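You operate a simulated robot arm through the tools that you are given. There is no shell and no other tool.

You are at the controls of a simulated robot arm. One attempt, no reset.

JOB
Seat poppets in both open pockets, then press the three steps button until a pocket reads lower.
Fine: take the two loose ones of highest LIFT; stop at the first such press; then vent the block; leave the other poppets.

Only the result counts: the job must be done as asked and must still hold three seconds after the hand-in. Knocking over, shifting, dropping, spilling or breaking anything else fails it.

ROBOT AND FRAMES
A 6-joint arm with a two-finger parallel gripper, fixed in place. Base frame: the origin is on the floor under the middle of its stand, x ahead of it, y to its left, z up; the work surface is at about z = 79.2. Units: cm, rad, N and s.
With the tool pointing down near the work surface it reaches from about 26 to 68 cm from the base axis. Its first joint turns from -1.152 to 1.152 rad. Payload 2.9 kg.
The tool frame sits at the grasp point between the pads (the TCP): z along the fingers, y along the line on which they close. The tips reach 3 cm beyond it. Largest opening 11 cm; finger width 2, thickness 1; the body of the gripper, 4.8 by 11.2 cm, starts 5.5 cm behind the TCP.
Orientation is told as [roll, pitch, yaw] about the base's x, y, z axes, in that order, counted from this pose: with the fingers straight down and closing along the base's y, the tool's x points along the base's -x, its y along +y and its z along -z.

CONTROLS
- The arm moves only by the tool play_rows. Its argument "commands" is a list of rows, each an object of numbers (a shift or turn left out is 0, a gripper value left out holds the last): "x", "y", "z": the shift along the tool's x, y, z in cm; "wx", "wy", "wz": the turn, a rotation vector about the tool's x, y, z in rad; "hand": the finger opening in cm, from 0 to 11. In form: [{"x": .., "y": .., "z": .., "wx": .., "wy": .., "wz": .., "hand": ..}, ...]. A call has 1 to 20 rows; each row shifts and turns the commanded pose from where the row before left it, along the tool's axes as they then stand. Rows are played at 5 a second. More than 5 cm and 0.15 rad between two rows, or a gripper value outside its range, and nothing of the call is played. A pose out of reach is approached as far as the arm can. The call stops where the force on the tool passes 40 N (or 10 N more than at its start, if that is more) or the arm is blocked; 0.2 s more then pass. The fingers move at their own pace (about 10.8 cm/s each) and stop on an object; they squeeze with about 42 N. The grip force told is the motor's: it shows also when the fingers shut on nothing. Time passes only in rows, and 0.2 s behind the last, so rows that do not move let the fingers close. The reply holds the time, the measured pose of the TCP, the force on the tool along the base axes, the opening and the grip force, in the units named above and with some noise, with the torque about the TCP (base axes, N m) and any sound that the robot's microphone picked up.
- Cameras (640 x 400 px; columns grow to the right, rows downward): "scene" is fixed at [7.56, 42.71, 139.48]; the picture's right is [-0.79, -0.61, 0.00], its down [-0.29, 0.38, -0.88] and it looks along [0.54, -0.70, -0.48] (base axes); focal length 376 px, centre (320, 200). "wrist" rides on the gripper at [7.2, 1.7, -10.3] in the tool frame; the picture's right is [-0.23, 0.97, 0.00], its down [-0.76, -0.18, -0.62] and it looks along [-0.61, -0.14, 0.78] (tool axes); focal length 222 px, centre (320, 200).
- snapshot(camera): a new picture of that camera. The clock stands still meanwhile.
- point_at(camera, pixels): for up to 12 pixels [column, row] of the newest picture of that camera ("zoom" is the newest enlarged one), the place [x, y, z] in the base frame of the surface seen there, good to about 0.2 cm. The clock stands still meanwhile.
- enlarge(camera, box): a new picture of the part [left, top, right, bottom] of that camera's present view, enlarged. The clock stands still meanwhile.
- finish_job(): hands the job in; it is judged then, once.

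Open the gripper and draw the arm clear of the work before you hand the job in, unless the task says otherwise.

The tools are called after "Request:" by a JSON object that holds its "op" and its "data". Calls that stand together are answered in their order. play_rows: Moves the arm, as the interface text tells. Its arguments: {"type":"object","properties":{"commands":{"type":"array","items":{"type":"object","properties":{"x":{"type":"number"},"y":{"type":"number"},"z":{"type":"number"},"wx":{"type":"number"},"wy":{"type":"number"},"wz":{"type":"number"},"hand":{"type":"number"}}}}},"required":["commands"]} The other tools are called the same way: snapshot (camera) takes a picture; point_at (camera, pixels) gives the place of the surface under pixels of a picture; enlarge (camera, box) takes an enlarged picture of a part of a camera's view; finish_job () hands the job in.

At the start:

```text
time: 0.0
position: [43.14, -9.06, 115.14]
tool_rot: [-0.001, 0.0, 0.001]
contact_force: [-0.2, -0.1, 0.2]
torque: [0.01, -0.02, 0.0]
grip_width: 11.02
grasp_force: 0.1
```

scene: 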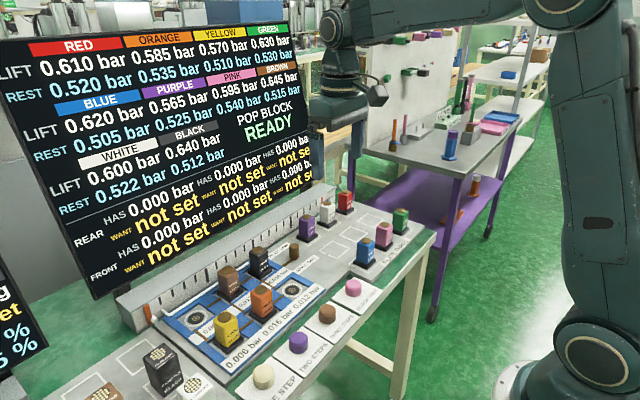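
wrist: 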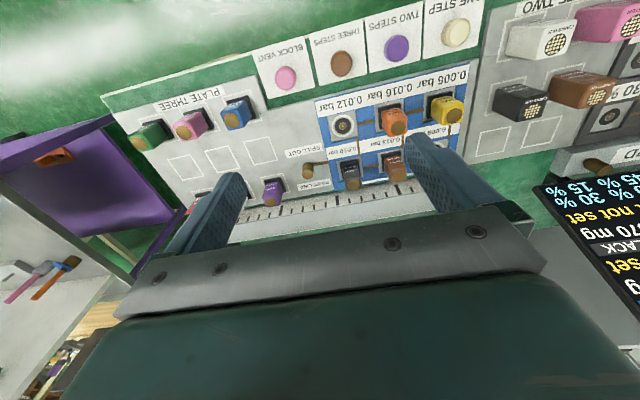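

I start by looking closer at the board and at the block in the scene view (board around px 30-310, rows 20-270; block around 150-340, rows 230-370).

Request:
{"op": "enlarge", "data": {"camera": "scene", "box": [0, 20, 320, 220]}}

Request:
{"op": "enlarge", "data": {"camera": "scene", "box": [120, 220, 380, 390]}}

Request:
{"op": "enlarge", "data": {"camera": "scene", "box": [280, 170, 440, 280]}}

Request:
{"op": "enlarge", "data": {"camera": "wrist", "box": [120, 20, 480, 220]}}

Request:
{"op": "enlarge", "data": {"camera": "wrist", "box": [440, 0, 640, 220]}}

```text
2.00 times, centred on (160, 120) of scene
```

zoom: 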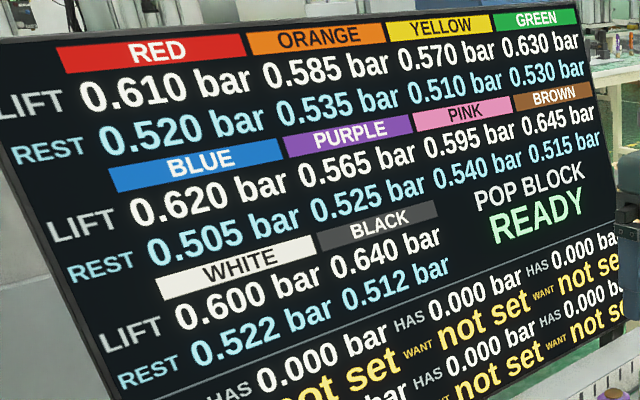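

```text
2.35 times, centred on (250, 305) of scene
```

zoom: 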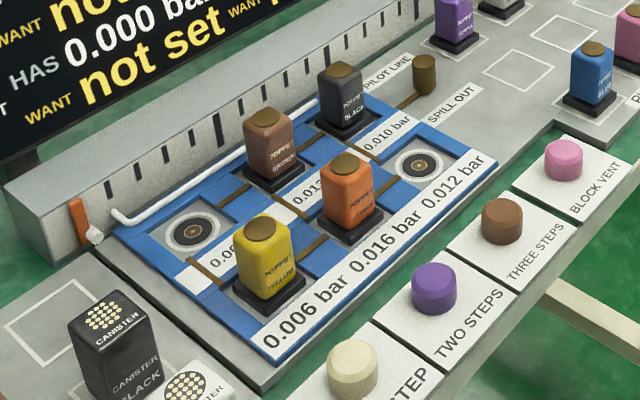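

```text
3.64 times, centred on (360, 225) of scene
```

zoom: 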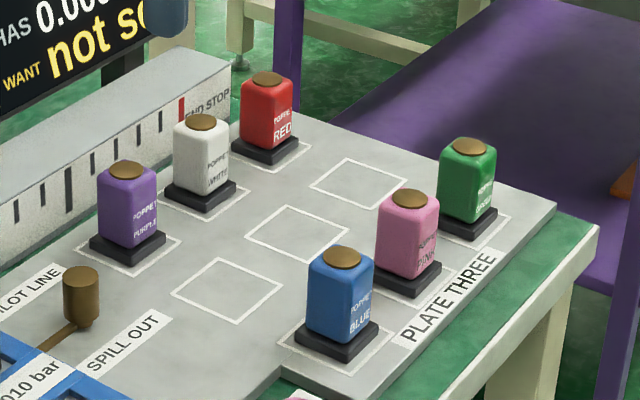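

```text
1.78 times, centred on (300, 120) of wrist
```

zoom: 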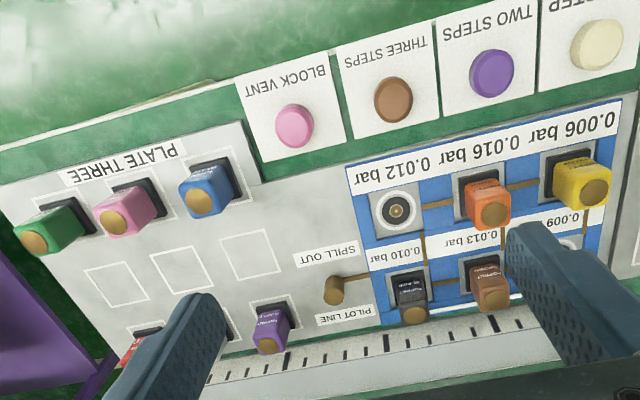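

```text
1.82 times, centred on (540, 110) of wrist
```

zoom: 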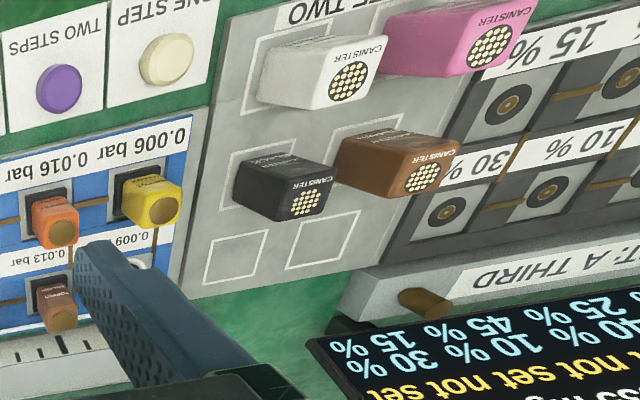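

The loose poppets are purple, white, red, blue, pink and green. By LIFT the highest of these are green (0.630) and blue (0.620), since brown, black, orange and yellow are already in the block. The open pockets are at about (293,290) and (200,317) in scene; next I measure places.

Request:
{"op": "snapshot", "data": {"camera": "scene"}}

Request:
{"op": "point_at", "data": {"camera": "scene", "pixels": [[293, 290], [199, 317], [401, 212], [366, 241], [352, 287], [327, 313], [298, 342], [263, 376], [262, 288], [230, 315], [259, 250], [228, 271]]}}

Request:
{"op": "enlarge", "data": {"camera": "scene", "box": [340, 190, 430, 280]}}

Request:
{"op": "enlarge", "data": {"camera": "scene", "box": [250, 260, 340, 320]}}

Request:
{"op": "enlarge", "data": {"camera": "scene", "box": [150, 280, 260, 350]}}

```text
taken
```

scene: 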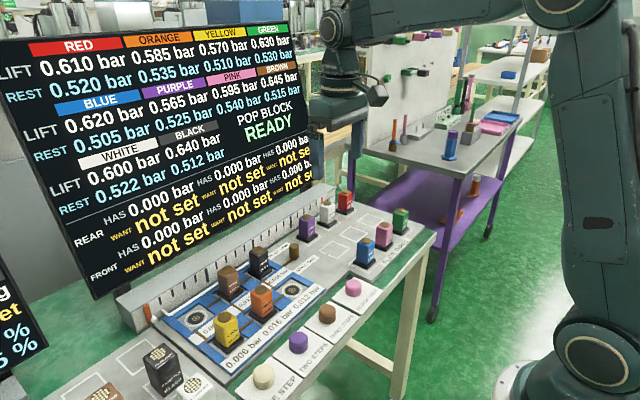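

```text
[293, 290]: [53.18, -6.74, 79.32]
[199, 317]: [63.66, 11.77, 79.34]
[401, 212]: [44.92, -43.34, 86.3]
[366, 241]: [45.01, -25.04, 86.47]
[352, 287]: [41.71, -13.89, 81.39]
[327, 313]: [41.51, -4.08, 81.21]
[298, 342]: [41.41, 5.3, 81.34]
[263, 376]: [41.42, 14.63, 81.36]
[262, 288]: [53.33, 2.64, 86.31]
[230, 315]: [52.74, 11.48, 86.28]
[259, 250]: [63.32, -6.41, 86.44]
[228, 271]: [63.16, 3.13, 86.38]
```

```text
4.44 times, centred on (385, 235) of scene
```

zoom: 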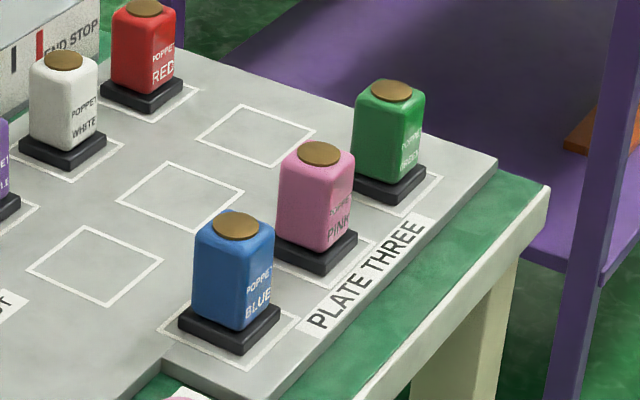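

```text
6.67 times, centred on (295, 290) of scene
```

zoom: 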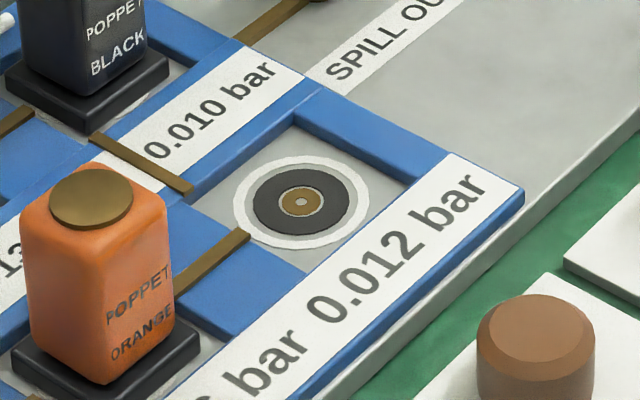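

```text
5.71 times, centred on (205, 315) of scene
```

zoom: 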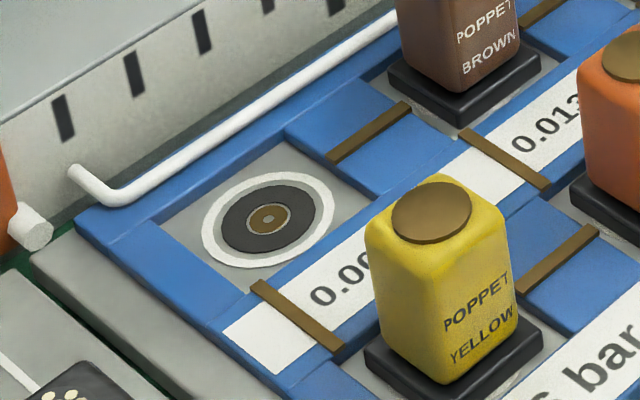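

The zoom shows the rear pocket's centre at about zoom (268,219). I measure that pocket, its edges, and the rail and white tube behind it.

Request:
{"op": "point_at", "data": {"camera": "zoom", "pixels": [[268, 219], [285, 143], [160, 222], [255, 287], [375, 210], [210, 265], [445, 208], [120, 195], [60, 90], [300, 95], [30, 225], [180, 260]]}}

Request:
{"op": "enlarge", "data": {"camera": "scene", "box": [250, 260, 340, 320]}}

```text
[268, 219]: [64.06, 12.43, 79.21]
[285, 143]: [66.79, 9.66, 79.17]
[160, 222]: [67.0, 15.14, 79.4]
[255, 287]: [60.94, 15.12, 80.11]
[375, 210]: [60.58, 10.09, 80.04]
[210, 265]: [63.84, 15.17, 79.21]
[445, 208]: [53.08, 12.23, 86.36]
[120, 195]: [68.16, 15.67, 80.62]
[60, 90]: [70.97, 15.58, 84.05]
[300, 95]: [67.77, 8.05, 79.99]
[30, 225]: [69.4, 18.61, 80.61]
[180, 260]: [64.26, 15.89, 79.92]
```

```text
6.67 times, centred on (295, 290) of scene
```

zoom: 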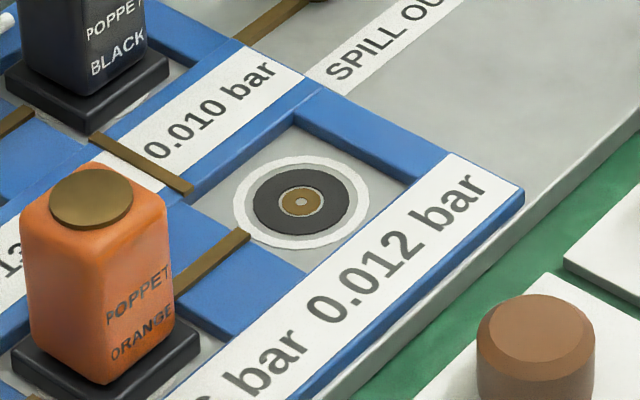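

Front pocket centre appears at zoom (301,202), with corners at (295,118), (405,185) and (185,205). I measure these and the blue and green poppets.

Request:
{"op": "point_at", "data": {"camera": "zoom", "pixels": [[301, 202], [296, 125], [400, 185], [195, 203], [303, 268], [250, 158], [350, 155], [370, 210], [235, 238], [91, 198], [420, 180], [225, 170]]}}

Request:
{"op": "enlarge", "data": {"camera": "scene", "box": [340, 220, 400, 280]}}

```text
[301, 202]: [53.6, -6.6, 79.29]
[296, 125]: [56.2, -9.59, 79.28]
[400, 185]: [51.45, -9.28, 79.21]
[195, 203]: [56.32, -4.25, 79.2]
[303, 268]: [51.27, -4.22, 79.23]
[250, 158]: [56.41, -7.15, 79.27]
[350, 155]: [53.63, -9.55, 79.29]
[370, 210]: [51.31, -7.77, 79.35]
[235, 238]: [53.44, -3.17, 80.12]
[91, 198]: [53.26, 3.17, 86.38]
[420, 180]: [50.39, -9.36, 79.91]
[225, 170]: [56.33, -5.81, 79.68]
```

```text
6.67 times, centred on (370, 250) of scene
```

zoom: 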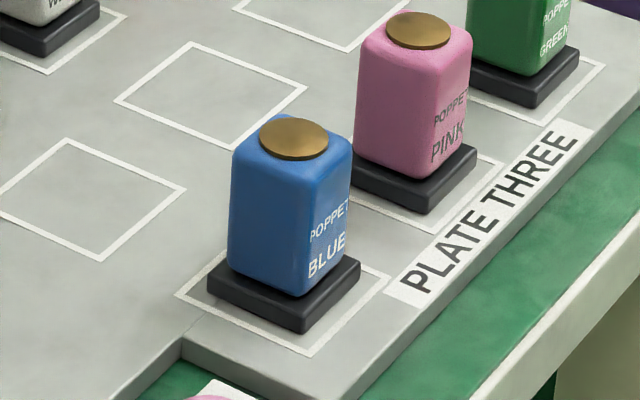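

Blue poppet's cap is at zoom (294,139) with base corners at (207,280), (302,327) and (360,268). I measure its geometry.

Request:
{"op": "point_at", "data": {"camera": "zoom", "pixels": [[294, 139], [240, 148], [298, 170], [346, 145], [231, 265], [298, 295], [346, 248], [212, 281], [302, 326], [358, 268], [418, 30], [300, 325]]}}

Request:
{"op": "enlarge", "data": {"camera": "scene", "box": [375, 200, 425, 240]}}

```text
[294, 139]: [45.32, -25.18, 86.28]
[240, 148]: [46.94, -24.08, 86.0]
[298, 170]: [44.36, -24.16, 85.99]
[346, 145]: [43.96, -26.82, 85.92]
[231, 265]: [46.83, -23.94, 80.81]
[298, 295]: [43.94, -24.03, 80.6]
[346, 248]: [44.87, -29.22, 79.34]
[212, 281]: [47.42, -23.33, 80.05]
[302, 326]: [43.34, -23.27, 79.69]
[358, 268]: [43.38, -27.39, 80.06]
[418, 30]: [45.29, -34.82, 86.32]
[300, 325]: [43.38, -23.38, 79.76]
```

```text
10.00 times, centred on (400, 220) of scene
```

zoom: 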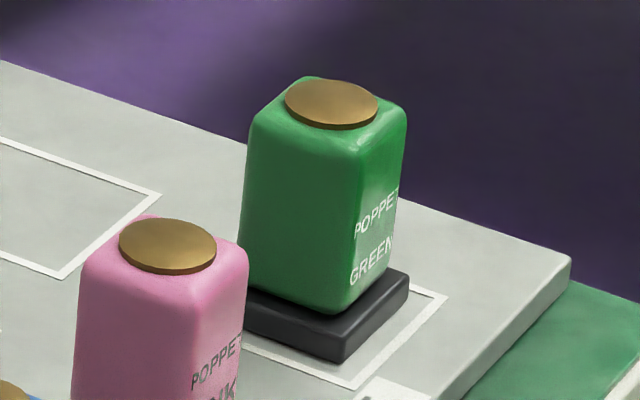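

Green poppet's cap is at zoom (331,104) and its body edges are visible at (245,140), (340,300), (405,110). I measure it.

Request:
{"op": "point_at", "data": {"camera": "zoom", "pixels": [[331, 104], [262, 125], [350, 150], [398, 112], [335, 308], [250, 280], [388, 260], [343, 358], [406, 285], [165, 246], [345, 345], [250, 325]]}}

Request:
{"op": "enlarge", "data": {"camera": "scene", "box": [0, 180, 320, 290]}}

```text
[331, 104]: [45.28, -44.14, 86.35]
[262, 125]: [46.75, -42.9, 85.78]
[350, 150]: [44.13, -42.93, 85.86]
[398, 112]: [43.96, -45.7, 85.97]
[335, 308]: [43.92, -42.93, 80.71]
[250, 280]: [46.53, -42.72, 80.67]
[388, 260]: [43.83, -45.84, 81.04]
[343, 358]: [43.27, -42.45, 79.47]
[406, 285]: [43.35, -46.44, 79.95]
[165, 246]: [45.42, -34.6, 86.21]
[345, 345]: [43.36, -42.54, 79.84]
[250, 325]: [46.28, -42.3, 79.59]
```

```text
2.00 times, centred on (160, 235) of scene
```

zoom: 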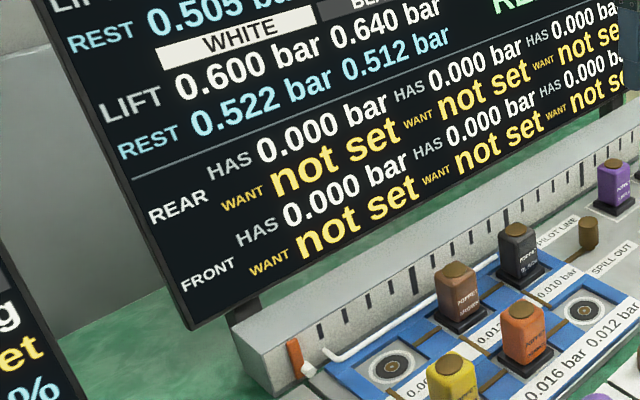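

Green's centre is near (45.3, -44.4) and blue's near (45.35, -25.3). I check where the board and rail stand, to keep clear of them.

Request:
{"op": "point_at", "data": {"camera": "zoom", "pixels": [[200, 310], [150, 160], [400, 30], [600, 100], [250, 345], [400, 275], [296, 360], [330, 350], [587, 232], [517, 256], [456, 280], [610, 170]]}}

Request:
{"op": "enlarge", "data": {"camera": "wrist", "box": [100, 0, 420, 200]}}

```text
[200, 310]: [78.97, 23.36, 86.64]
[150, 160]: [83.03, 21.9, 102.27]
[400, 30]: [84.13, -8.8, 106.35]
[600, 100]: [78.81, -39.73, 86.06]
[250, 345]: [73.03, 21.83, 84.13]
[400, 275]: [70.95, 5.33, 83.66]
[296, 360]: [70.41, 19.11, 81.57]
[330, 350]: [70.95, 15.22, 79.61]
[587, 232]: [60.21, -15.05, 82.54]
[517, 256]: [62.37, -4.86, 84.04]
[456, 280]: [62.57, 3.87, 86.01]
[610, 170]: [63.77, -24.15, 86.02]
```

```text
2.00 times, centred on (260, 100) of wrist
```

zoom: 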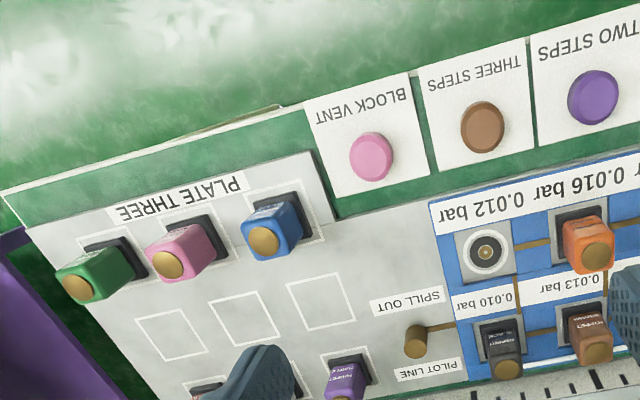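

The board leans from x≈79 to 84 and the rail face is at x≈71, so both pockets are free to approach. I check whether anything stands near green on the far side (scene (355,150), (440,160), (480,190)).

Request:
{"op": "point_at", "data": {"camera": "scene", "pixels": [[355, 150], [440, 160], [480, 190], [450, 145], [395, 130], [520, 110], [392, 65], [350, 180], [465, 90], [430, 240]]}}

```text
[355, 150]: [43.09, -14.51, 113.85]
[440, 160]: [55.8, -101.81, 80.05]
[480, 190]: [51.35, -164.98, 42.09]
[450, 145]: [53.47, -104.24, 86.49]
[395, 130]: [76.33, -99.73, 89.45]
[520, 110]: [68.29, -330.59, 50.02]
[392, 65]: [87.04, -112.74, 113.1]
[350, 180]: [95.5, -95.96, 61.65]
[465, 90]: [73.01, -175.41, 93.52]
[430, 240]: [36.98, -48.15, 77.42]
```

Everything else is far away (y < -95). I move above green to about (45.3, -44.4, 100) with the fingers at 6 cm.

Request:
{"op": "play_rows", "data": {"commands": [{"x": -0.216, "y": -3.534, "z": 1.0, "hand": 6}, {"x": -0.216, "y": -3.534, "z": 1.0}, {"x": -0.216, "y": -3.534, "z": 1.0}, {"x": -0.216, "y": -3.534, "z": 1.5}, {"x": -0.216, "y": -3.534, "z": 1.5}, {"x": -0.216, "y": -3.534, "z": 1.5}, {"x": -0.216, "y": -3.534, "z": 1.5}, {"x": -0.216, "y": -3.534, "z": 2.0}, {"x": -0.216, "y": -3.534, "z": 2.0}, {"x": -0.216, "y": -3.534, "z": 2.14}, {}, {}]}}

Request:
{"op": "snapshot", "data": {"camera": "wrist"}}

Request:
{"op": "snapshot", "data": {"camera": "scene"}}

```text
time: 2.6
position: [45.24, -44.44, 99.97]
tool_rot: [-0.001, 0.0, -0.001]
contact_force: [0.6, -0.2, 0.0]
torque: [0.01, -0.01, -0.01]
grip_width: 6.01
grasp_force: 0.1
```

```text
taken
```

wrist: 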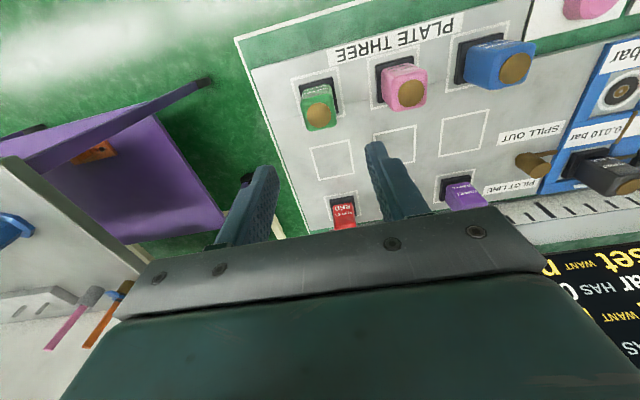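

```text
taken
```

scene: 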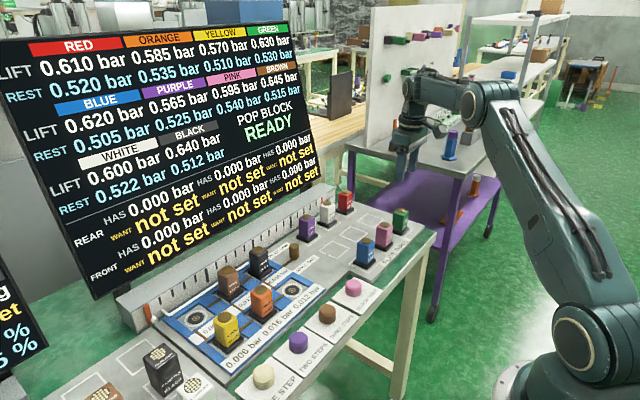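

The arm is over green; wrist view shows green's cap at (319,115). I cross-check green's place from the wrist camera.

Request:
{"op": "enlarge", "data": {"camera": "wrist", "box": [260, 50, 380, 150]}}

Request:
{"op": "point_at", "data": {"camera": "wrist", "pixels": [[319, 115], [305, 86], [330, 84], [303, 115], [335, 105], [411, 93], [518, 68]]}}

```text
4.00 times, centred on (320, 100) of wrist
```

zoom: 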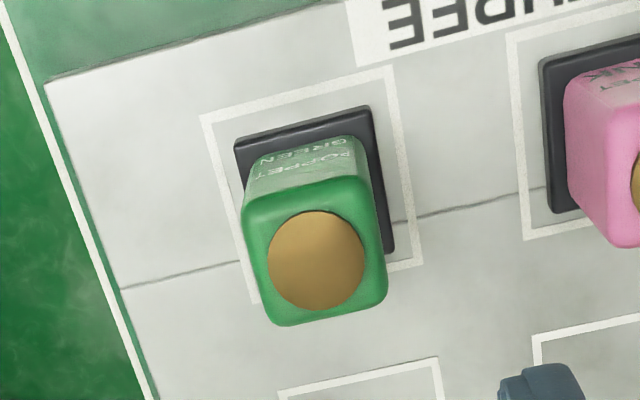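

```text
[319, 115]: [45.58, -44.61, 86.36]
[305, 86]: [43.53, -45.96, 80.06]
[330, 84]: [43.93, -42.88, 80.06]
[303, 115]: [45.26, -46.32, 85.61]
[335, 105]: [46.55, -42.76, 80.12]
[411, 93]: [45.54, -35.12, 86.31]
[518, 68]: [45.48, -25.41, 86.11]
```

Both cameras agree: green sits at about (45.4, -44.45). I descend to TCP z≈84 with the fingers on either side, leaving them open at first.

Request:
{"op": "play_rows", "data": {"commands": [{"x": -0.15, "z": 2.5}, {"z": 3}, {"z": 3}, {"z": 2.5}, {"z": 2}, {"z": 1.5}, {"z": 1.0}, {"z": 0.45}, {}]}}

Request:
{"op": "snapshot", "data": {"camera": "scene"}}

Request:
{"op": "enlarge", "data": {"camera": "scene", "box": [340, 150, 450, 260]}}

Request:
{"op": "snapshot", "data": {"camera": "wrist"}}

```text
time: 4.6
position: [45.49, -44.38, 83.89]
tool_rot: [0.001, -0.002, 0.0]
contact_force: [1.0, -0.4, -0.5]
torque: [-0.01, 0.03, -0.04]
grip_width: 6.0
grasp_force: 0.0
```

```text
taken
```

scene: 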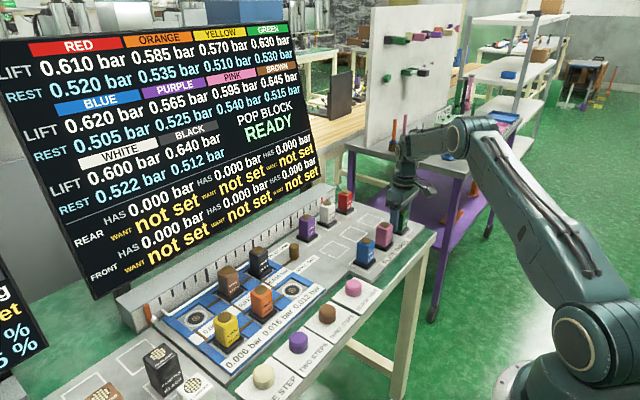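

```text
3.64 times, centred on (395, 205) of scene
```

zoom: 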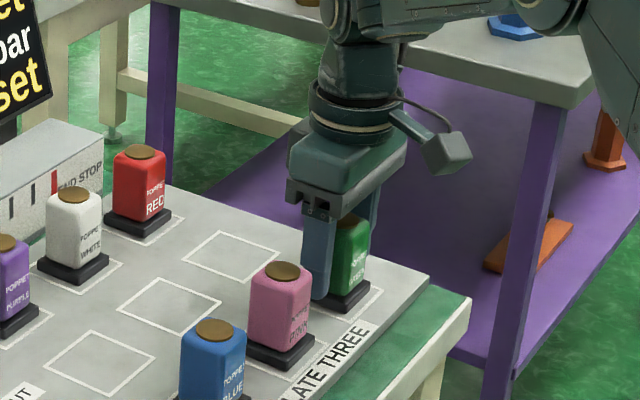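

```text
taken
```

wrist: 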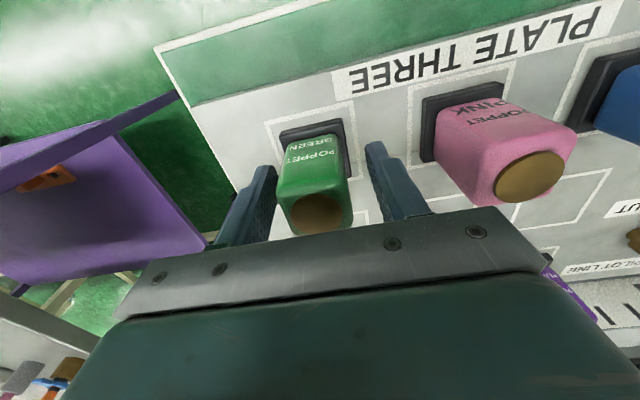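

Green stands between the fingers at (312,190) in the wrist view, clear of pink. I close on it.

Request:
{"op": "play_rows", "data": {"commands": [{"hand": 2.0}, {}, {}, {}]}}

```text
time: 5.6
position: [45.48, -44.41, 83.94]
tool_rot: [0.0, 0.0, 0.0]
contact_force: [0.3, -1.5, -0.1]
torque: [0.04, -0.03, 0.04]
grip_width: 3.58
grasp_force: 42.1
```

The fingers hold green at 3.58 cm with 42 N. I lift straight up about 11 cm.

Request:
{"op": "play_rows", "data": {"commands": [{"z": -0.5}, {"z": -1}, {"z": -1.5}, {"z": -2}, {"z": -2}, {"z": -2}, {"z": -2}, {}]}}

Request:
{"op": "snapshot", "data": {"camera": "scene"}}

Request:
{"op": "enlarge", "data": {"camera": "scene", "box": [340, 130, 450, 240]}}

Request:
{"op": "snapshot", "data": {"camera": "wrist"}}

```text
time: 7.4
position: [45.44, -44.46, 94.84]
tool_rot: [0.0, -0.002, 0.0]
contact_force: [-0.1, -0.1, -1.1]
torque: [-0.01, -0.02, 0.03]
grip_width: 3.57
grasp_force: 41.7
```

```text
taken
```

scene: 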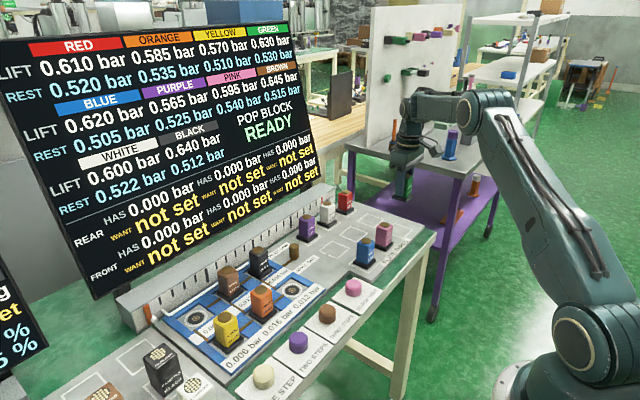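

```text
3.64 times, centred on (395, 185) of scene
```

zoom: 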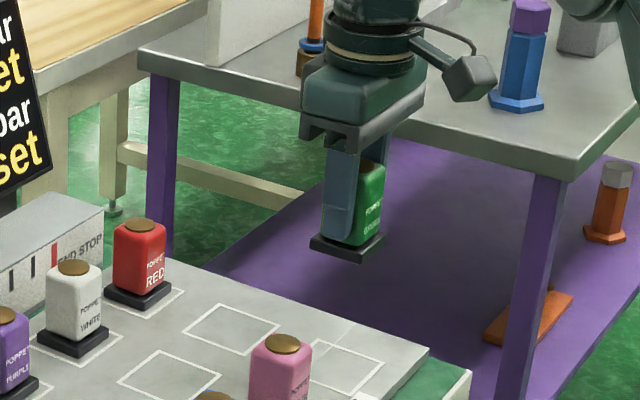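

```text
taken
```

wrist: 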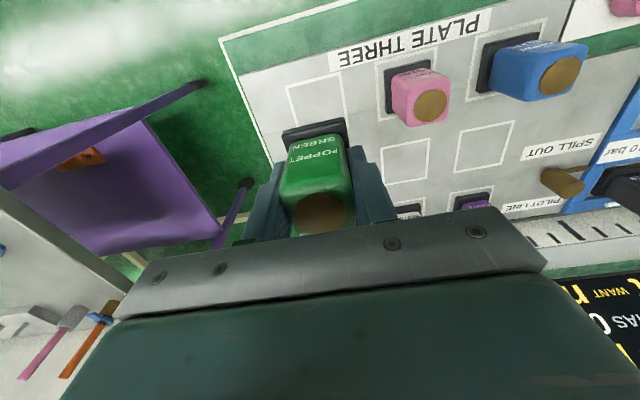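

Green is held upright, its base at about z=90, clear of the tops at 86.4. I carry it up and across to above the rear open pocket near (64, 12.4).

Request:
{"op": "play_rows", "data": {"commands": [{"z": -1, "y": 1, "x": -0.3}, {"z": -1, "y": 2, "x": -0.7}, {"z": -1, "y": 3, "x": -1.0}, {"z": -1, "y": 3.2, "x": -1.1}, {"z": -1, "y": 3.2, "x": -1.1}, {"y": 3.5, "x": -1.1}, {"y": 3.5, "x": -1.1}, {"y": 3.5, "x": -1.1}, {"y": 3.5, "x": -1.1}, {"y": 3.5, "x": -1.1}, {"y": 3.5, "x": -1.1}, {"y": 3.5, "x": -1.1}, {"y": 3.5, "x": -1.1}, {"y": 3.5, "x": -1.1}, {"y": 3.5, "x": -1.1}, {"y": 3.5, "x": -1.1}, {"y": 3.0, "x": -1.0}, {"y": 2.0, "x": -0.7}, {"y": 1.0, "x": -0.6}, {}]}}

Request:
{"op": "snapshot", "data": {"camera": "wrist"}}

Request:
{"op": "snapshot", "data": {"camera": "scene"}}

```text
time: 11.6
position: [64.3, 12.62, 100.16]
tool_rot: [0.001, 0.0, 0.0]
contact_force: [0.6, 0.1, -1.9]
torque: [-0.04, 0.0, 0.01]
grip_width: 3.57
grasp_force: 41.9
```

```text
taken
```

wrist: 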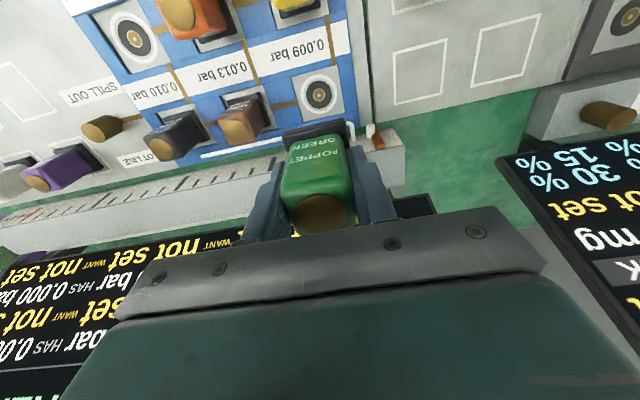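

```text
taken
```

scene: 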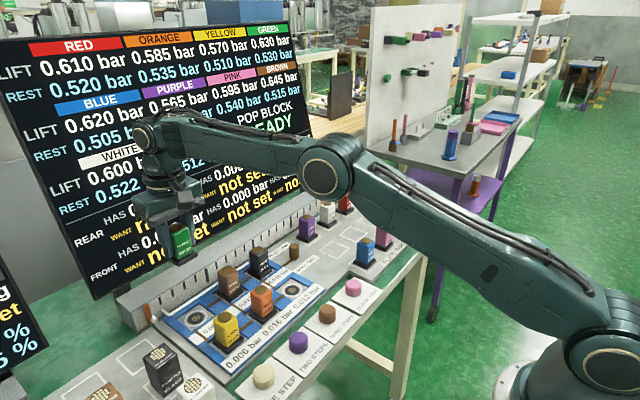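

In the wrist view the rear pocket's ring is at (320,94). I zoom in to get its centre and corners and the held base's edges.

Request:
{"op": "enlarge", "data": {"camera": "wrist", "box": [270, 50, 390, 150]}}

```text
4.00 times, centred on (330, 100) of wrist
```

zoom: 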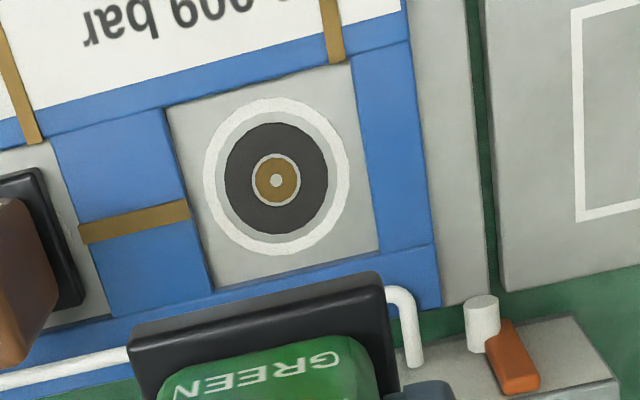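

The ring centre is at zoom (276,180); pocket floor corners at (170,110), (350,66), (376,247), (215,288). I measure them.

Request:
{"op": "point_at", "data": {"camera": "zoom", "pixels": [[276, 180], [174, 112], [347, 68], [374, 245], [216, 285], [260, 92], [295, 265], [190, 200], [362, 155], [131, 340], [378, 275], [255, 308]]}}

```text
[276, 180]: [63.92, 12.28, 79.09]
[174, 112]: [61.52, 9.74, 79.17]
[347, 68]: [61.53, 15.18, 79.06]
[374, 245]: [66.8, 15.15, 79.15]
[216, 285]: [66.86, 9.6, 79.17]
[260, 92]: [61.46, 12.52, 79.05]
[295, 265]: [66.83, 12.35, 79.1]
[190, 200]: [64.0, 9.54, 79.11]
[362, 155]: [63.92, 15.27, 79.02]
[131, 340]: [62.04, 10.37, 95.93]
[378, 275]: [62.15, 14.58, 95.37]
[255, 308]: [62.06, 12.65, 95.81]
```

The pocket spans x 61.4–66.9, y 9.6–15.2, with centre ≈ (64.08, 12.38). The held base is about 0.15 cm off in both axes. I correct that and descend to just above the recess.

Request:
{"op": "play_rows", "data": {"commands": [{"x": 0.14, "y": -0.17, "z": 1}, {"z": 2}, {"z": 2.5}, {"z": 2.5}, {"z": 2.5}, {"z": 2}, {"z": 1.2}, {"z": 0.8}, {}, {}]}}

Request:
{"op": "enlarge", "data": {"camera": "scene", "box": [150, 250, 270, 350]}}

Request:
{"op": "enlarge", "data": {"camera": "wrist", "box": [250, 100, 410, 220]}}

```text
time: 13.8
position: [64.04, 12.44, 85.56]
tool_rot: [0.001, 0.0, -0.001]
contact_force: [-0.5, 0.1, -1.0]
torque: [0.03, -0.01, 0.05]
grip_width: 3.58
grasp_force: 41.7
```

```text
4.00 times, centred on (210, 300) of scene
```

zoom: 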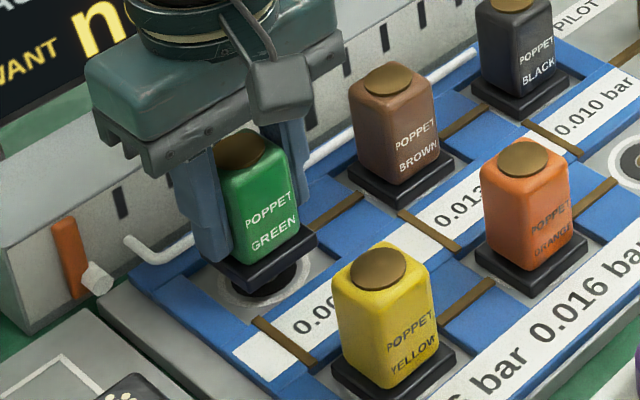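

```text
3.33 times, centred on (330, 160) of wrist
```

zoom: 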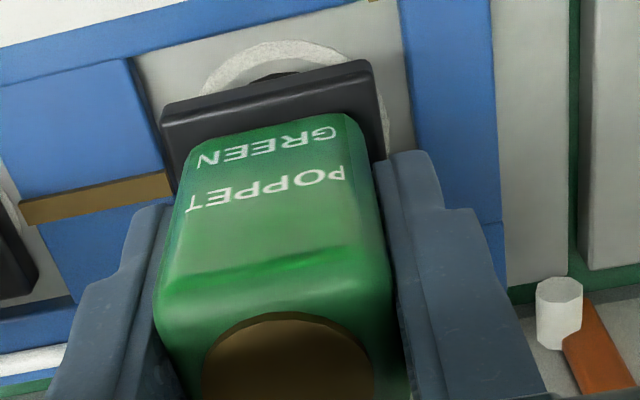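

The base sits centred over the recess, about 1.6 cm above its floor. I lower it slowly to near contact at TCP z≈83.95.

Request:
{"op": "play_rows", "data": {"commands": [{"x": -0.03, "y": -0.04, "z": 0.5}, {"z": 0.5}, {"z": 0.3}, {"z": 0.2}, {}]}}

```text
time: 15.0
position: [64.06, 12.33, 83.93]
tool_rot: [0.002, -0.001, 0.0]
contact_force: [0.4, -0.1, -0.8]
torque: [-0.04, 0.03, 0.02]
grip_width: 3.57
grasp_force: 42.0
```

No contact force yet (−0.8 N in z) at TCP z≈83.9. I go down in 0.1 cm steps watching the force.

Request:
{"op": "play_rows", "data": {"commands": [{"z": 0.1}, {}]}}

Request:
{"op": "enlarge", "data": {"camera": "scene", "box": [150, 250, 270, 350]}}

```text
time: 15.6
position: [63.97, 12.4, 83.91]
tool_rot: [0.0, -0.002, 0.0]
contact_force: [-3.8, 0.1, 8.4]
torque: [-0.01, 0.37, -0.03]
grip_width: 3.57
grasp_force: 42.4
```

```text
4.00 times, centred on (210, 300) of scene
```

zoom: 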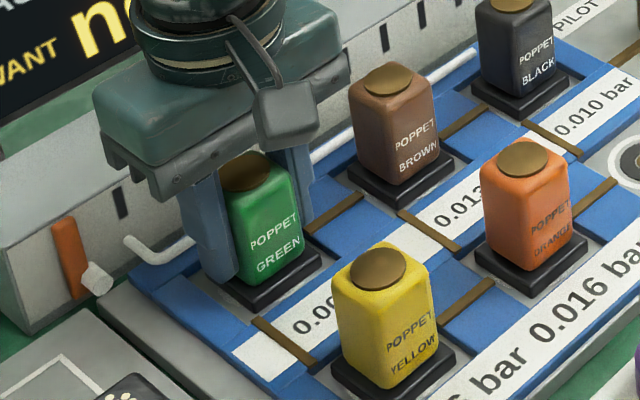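

Contact at 8.4 N, and the base is inside the recess in the picture. I open the fingers to 6 cm, then rise straight up.

Request:
{"op": "play_rows", "data": {"commands": [{"hand": 4.2}, {"hand": 6}, {}, {"z": -0.5}, {"z": -1.5}, {"z": -2.5}, {"z": -3}, {"z": -3}, {"z": -3}, {"z": -3}, {}]}}

Request:
{"op": "snapshot", "data": {"camera": "wrist"}}

Request:
{"op": "enlarge", "data": {"camera": "scene", "box": [150, 250, 270, 350]}}

```text
time: 18.0
position: [64.04, 12.34, 100.32]
tool_rot: [0.0, 0.001, 0.0]
contact_force: [-0.2, 0.7, 0.2]
torque: [-0.01, -0.02, 0.0]
grip_width: 6.01
grasp_force: 0.1
```

```text
taken
```

wrist: 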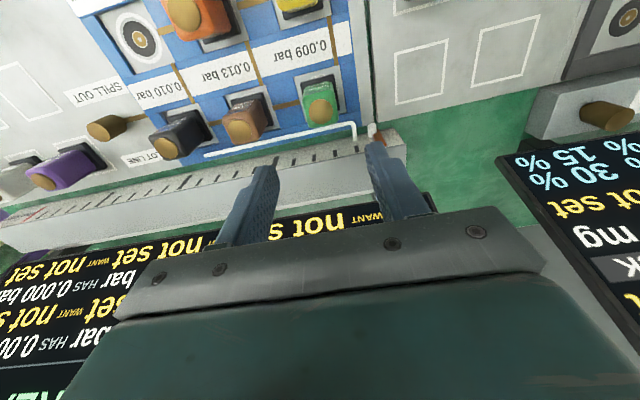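

```text
4.00 times, centred on (210, 300) of scene
```

zoom: 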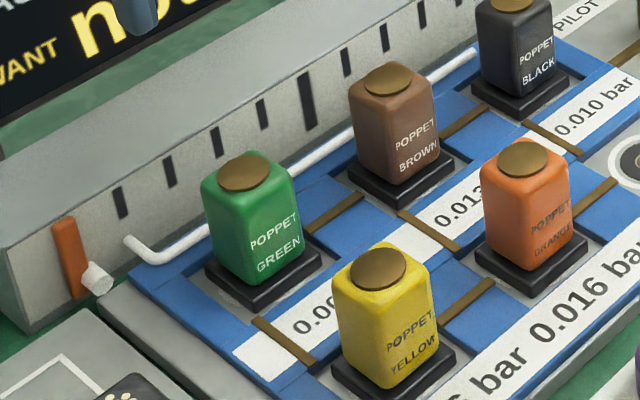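

Green is seated upright in the rear pocket. I move to above blue at about (45.4, -25.35).

Request:
{"op": "play_rows", "data": {"commands": [{"x": 1.553, "y": -3.141}, {"x": 1.553, "y": -3.141}, {"x": 1.553, "y": -3.141}, {"x": 1.553, "y": -3.141}, {"x": 1.553, "y": -3.141}, {"x": 1.553, "y": -3.141}, {"x": 1.553, "y": -3.141}, {"x": 1.553, "y": -3.141}, {"x": 1.553, "y": -3.141}, {"x": 1.553, "y": -3.141}, {"x": 1.553, "y": -3.141}, {"x": 1.553, "y": -3.141}, {}, {}]}}

Request:
{"op": "snapshot", "data": {"camera": "wrist"}}

Request:
{"op": "enlarge", "data": {"camera": "wrist", "box": [250, 50, 410, 150]}}

```text
time: 21.0
position: [45.35, -25.18, 100.33]
tool_rot: [0.0, 0.0, 0.0]
contact_force: [-0.1, 0.0, 0.1]
torque: [0.0, 0.02, -0.02]
grip_width: 6.0
grasp_force: 0.1
```

```text
taken
```

wrist: 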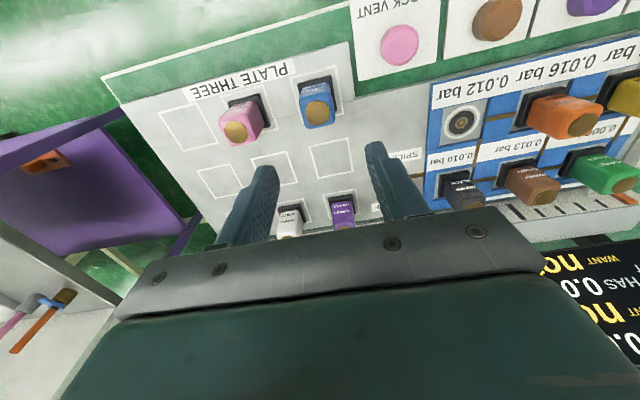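

```text
4.00 times, centred on (330, 100) of wrist
```

zoom: 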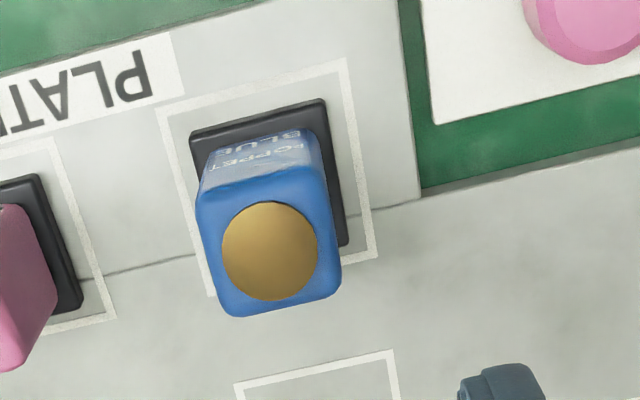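

Blue's cap centre is at zoom (269,251). I measure it and its base corners.

Request:
{"op": "point_at", "data": {"camera": "zoom", "pixels": [[269, 251], [192, 135], [325, 102], [347, 240], [225, 225], [318, 250], [270, 203], [265, 299]]}}

```text
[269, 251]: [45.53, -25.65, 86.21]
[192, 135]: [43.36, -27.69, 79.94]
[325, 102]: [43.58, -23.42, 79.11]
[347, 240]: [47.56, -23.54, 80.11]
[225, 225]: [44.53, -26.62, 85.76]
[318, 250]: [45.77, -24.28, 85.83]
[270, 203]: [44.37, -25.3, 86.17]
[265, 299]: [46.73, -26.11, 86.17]
```

Blue's centre is about (45.42, -25.45). I shift 0.15 cm in -y and descend to TCP z≈83.95.

Request:
{"op": "play_rows", "data": {"commands": [{"x": -0.03, "y": -0.17, "z": 2.5}, {"z": 3}, {"z": 3}, {"z": 3}, {"z": 2}, {"z": 1.5}, {"z": 0.9}, {"z": 0.4}, {}]}}

Request:
{"op": "enlarge", "data": {"camera": "scene", "box": [310, 190, 430, 290]}}

```text
time: 23.0
position: [45.31, -25.46, 84.03]
tool_rot: [0.0, 0.001, 0.0]
contact_force: [0.0, -0.2, -0.5]
torque: [-0.02, 0.01, 0.0]
grip_width: 5.99
grasp_force: 0.0
```

```text
4.00 times, centred on (370, 240) of scene
```

zoom: 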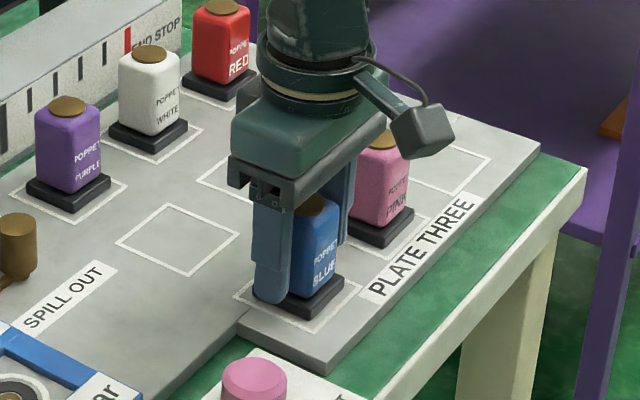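

The fingers stand either side of blue and clear of pink. I close and lift it.

Request:
{"op": "play_rows", "data": {"commands": [{"hand": 2.0}, {}, {}, {}, {"z": -0.5}, {"z": -1}, {"z": -1.5}, {"z": -2}, {"z": -2}, {"z": -2}, {"z": -2}, {"z": -2}, {"z": -2}, {"z": -1}, {}]}}

Request:
{"op": "snapshot", "data": {"camera": "scene"}}

```text
time: 26.2
position: [45.37, -25.47, 100.04]
tool_rot: [0.0, 0.001, 0.0]
contact_force: [-0.5, -0.1, -2.3]
torque: [0.0, 0.02, -0.01]
grip_width: 3.55
grasp_force: 42.2
```

```text
taken
```

scene: 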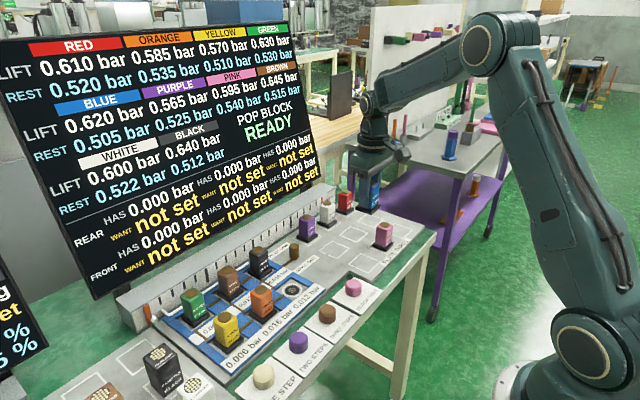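

Blue is held at (370,185) and the board is still READY with zeros. I carry it over the front pocket near (53.7, -6.7).

Request:
{"op": "play_rows", "data": {"commands": [{"x": -0.5, "y": 1.1}, {"x": -1.1, "y": 2.5}, {"x": -1.3, "y": 3.0}, {"x": -1.4, "y": 3.1}, {"x": -1.4, "y": 3.1}, {"x": -1.3, "y": 3.0}, {"x": -0.9, "y": 2.0}, {"x": -0.43, "y": 0.97}, {}, {}]}}

Request:
{"op": "snapshot", "data": {"camera": "wrist"}}

Request:
{"op": "enlarge", "data": {"camera": "wrist", "box": [250, 50, 410, 150]}}

```text
time: 28.4
position: [53.68, -6.63, 99.96]
tool_rot: [0.0, -0.001, 0.0]
contact_force: [-0.1, 0.2, -1.1]
torque: [0.01, 0.04, -0.02]
grip_width: 3.55
grasp_force: 41.5
```

```text
taken
```

wrist: 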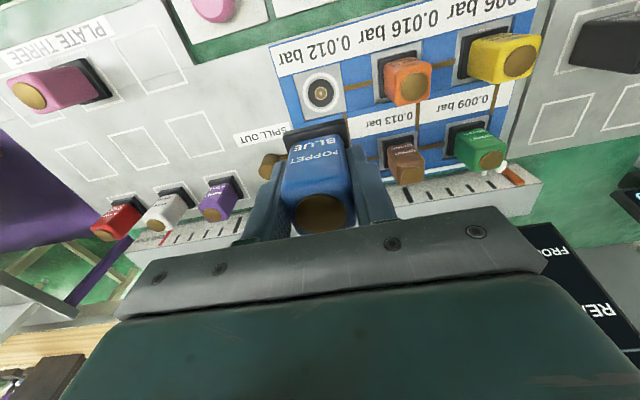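

```text
4.00 times, centred on (330, 100) of wrist
```

zoom: 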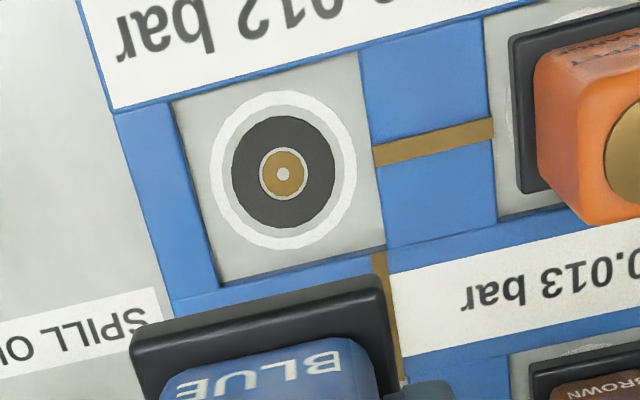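

Ring centre of the front pocket is at zoom (283,173); floor corners at (175,105), (358,57), (384,243), (221,284). I measure them.

Request:
{"op": "point_at", "data": {"camera": "zoom", "pixels": [[283, 173], [178, 108], [354, 62], [380, 240], [224, 280], [266, 88], [302, 258], [198, 192], [370, 150], [134, 345], [382, 278], [258, 310]]}}

```text
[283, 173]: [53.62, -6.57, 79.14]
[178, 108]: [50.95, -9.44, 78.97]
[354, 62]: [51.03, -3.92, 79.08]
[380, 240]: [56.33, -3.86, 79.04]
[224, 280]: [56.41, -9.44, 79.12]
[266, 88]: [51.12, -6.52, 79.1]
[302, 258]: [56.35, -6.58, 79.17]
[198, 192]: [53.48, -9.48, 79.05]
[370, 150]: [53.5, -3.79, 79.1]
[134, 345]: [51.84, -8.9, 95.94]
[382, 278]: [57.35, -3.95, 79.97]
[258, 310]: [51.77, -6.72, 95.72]
```

The pocket's centre is about (53.65, -6.62). I measure more points of the held blue base's front face to get its offset in the grip.

Request:
{"op": "point_at", "data": {"camera": "zoom", "pixels": [[140, 345], [200, 330], [300, 305], [365, 288], [374, 290], [145, 370], [388, 330], [136, 350], [258, 318], [330, 300]]}}

```text
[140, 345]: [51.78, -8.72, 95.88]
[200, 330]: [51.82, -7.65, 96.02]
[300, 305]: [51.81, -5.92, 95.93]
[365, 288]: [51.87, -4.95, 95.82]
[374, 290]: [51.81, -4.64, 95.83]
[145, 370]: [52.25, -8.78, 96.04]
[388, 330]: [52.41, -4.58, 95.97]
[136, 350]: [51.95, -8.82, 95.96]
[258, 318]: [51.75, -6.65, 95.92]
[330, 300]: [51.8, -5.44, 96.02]
```

The held base's front edge is at x≈51.8 and it spans y -8.85 to -4.5, so its centre is near (53.9, -6.68). I shift about -0.22 cm in x, +0.05 in y and descend to just above the recess.

Request:
{"op": "play_rows", "data": {"commands": [{"x": 0.22, "y": 0.05, "z": 1}, {"z": 2}, {"z": 2.5}, {"z": 2.5}, {"z": 2.5}, {"z": 2}, {"z": 1.2}, {"z": 0.8}, {}, {}]}}

Request:
{"op": "enlarge", "data": {"camera": "scene", "box": [240, 220, 360, 320]}}

Request:
{"op": "enlarge", "data": {"camera": "wrist", "box": [250, 100, 410, 220]}}

```text
time: 30.6
position: [53.5, -6.62, 85.46]
tool_rot: [-0.002, 0.001, 0.001]
contact_force: [0.1, -0.1, -1.6]
torque: [0.0, 0.01, 0.0]
grip_width: 3.57
grasp_force: 42.3
```

```text
4.00 times, centred on (300, 270) of scene
```

zoom: 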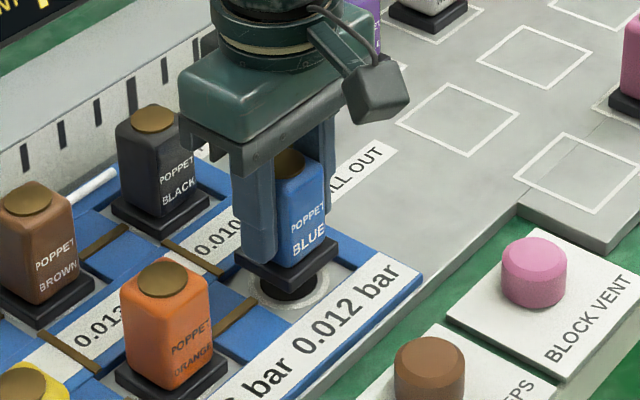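

```text
3.33 times, centred on (330, 160) of wrist
```

zoom: 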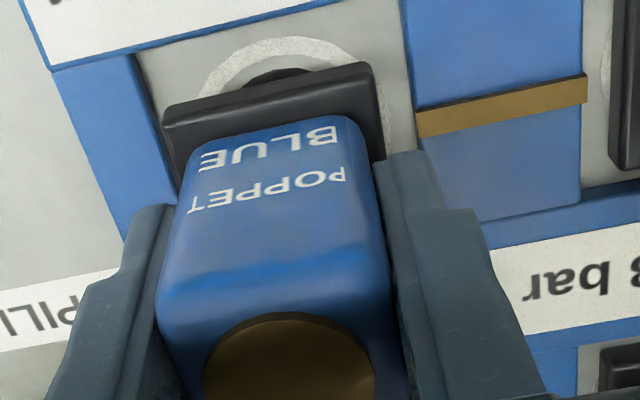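

The view matches that of green above its pocket; the base is well inside the recess outline. I lower it in small steps until contact.

Request:
{"op": "play_rows", "data": {"commands": [{"z": 0.5}, {"z": 0.5}, {"z": 0.3}, {"z": 0.1}, {"z": 0.1}, {}]}}

```text
time: 32.0
position: [53.5, -6.71, 84.08]
tool_rot: [0.001, -0.001, 0.0]
contact_force: [-1.2, 0.2, -1.0]
torque: [-0.03, 0.04, 0.03]
grip_width: 3.54
grasp_force: 41.3
```

No contact yet (−1.0 N). I step down another 0.1 cm and check the force.

Request:
{"op": "play_rows", "data": {"commands": [{"z": 0.1}, {}]}}

```text
time: 32.6
position: [53.54, -6.71, 84.13]
tool_rot: [0.0, -0.001, -0.001]
contact_force: [-2.4, 1.5, 8.0]
torque: [0.07, 0.23, -0.03]
grip_width: 3.55
grasp_force: 41.6
```

Contact of 8 N at the expected height. I check the picture before letting go.

Request:
{"op": "enlarge", "data": {"camera": "scene", "box": [240, 220, 360, 320]}}

Request:
{"op": "enlarge", "data": {"camera": "wrist", "box": [250, 100, 410, 220]}}

```text
4.00 times, centred on (300, 270) of scene
```

zoom: 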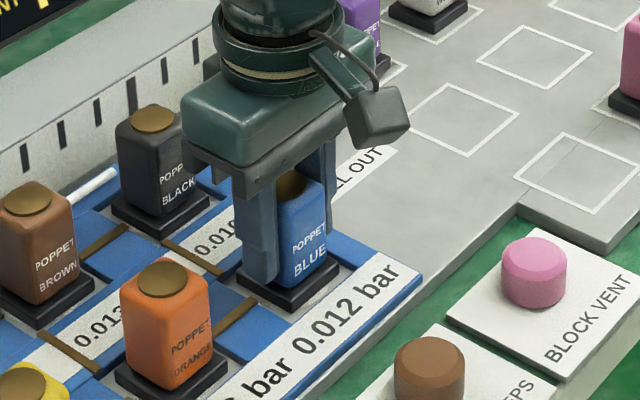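

```text
3.33 times, centred on (330, 160) of wrist
```

zoom: 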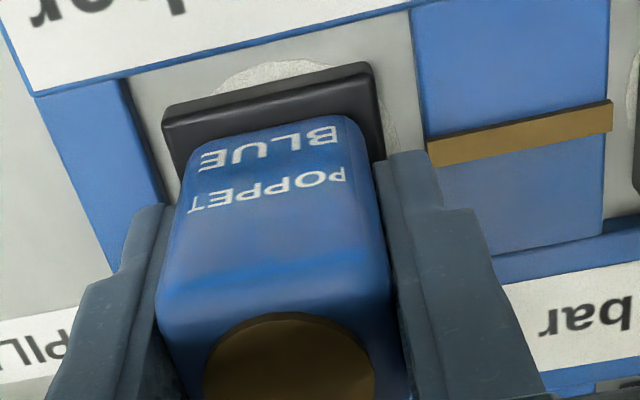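

Blue's base is down inside the recess. I open and rise straight up.

Request:
{"op": "play_rows", "data": {"commands": [{"hand": 4.2}, {"hand": 6}, {}, {"z": -0.5}, {"z": -1.5}, {"z": -2.5}, {"z": -3}, {"z": -3}, {"z": -3}, {"z": -3}, {}]}}

Request:
{"op": "snapshot", "data": {"camera": "wrist"}}

Request:
{"op": "snapshot", "data": {"camera": "scene"}}

Request:
{"op": "enlarge", "data": {"camera": "scene", "box": [130, 230, 330, 370]}}

```text
time: 35.0
position: [53.46, -6.62, 100.52]
tool_rot: [-0.001, 0.002, -0.001]
contact_force: [0.1, -0.2, 0.1]
torque: [0.0, 0.01, -0.02]
grip_width: 6.01
grasp_force: 0.1
```

```text
taken
```

wrist: 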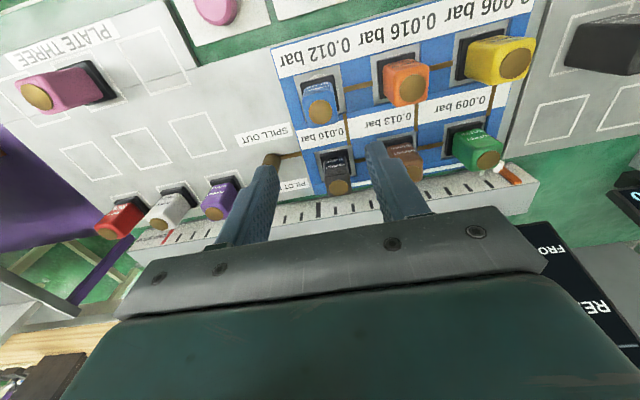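

```text
taken
```

scene: 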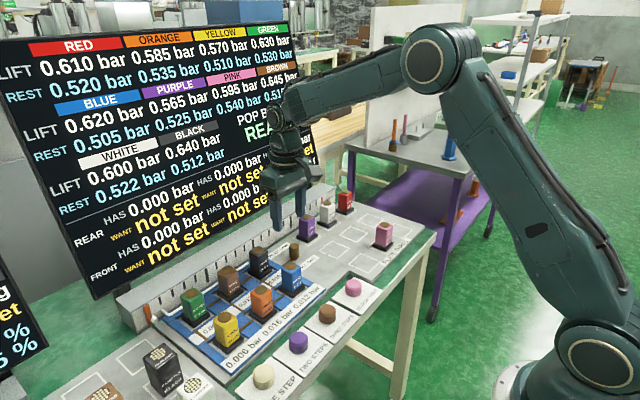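

```text
2.86 times, centred on (230, 300) of scene
```

zoom: 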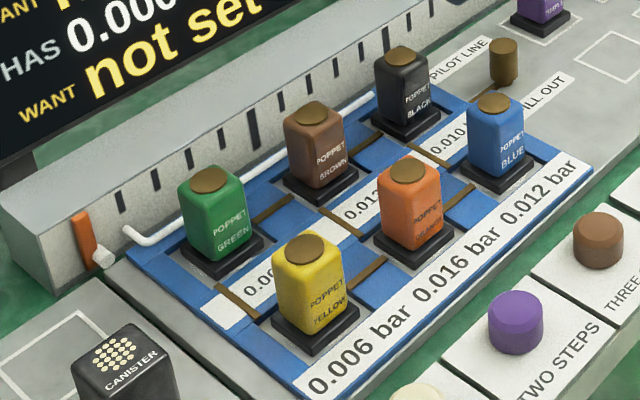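

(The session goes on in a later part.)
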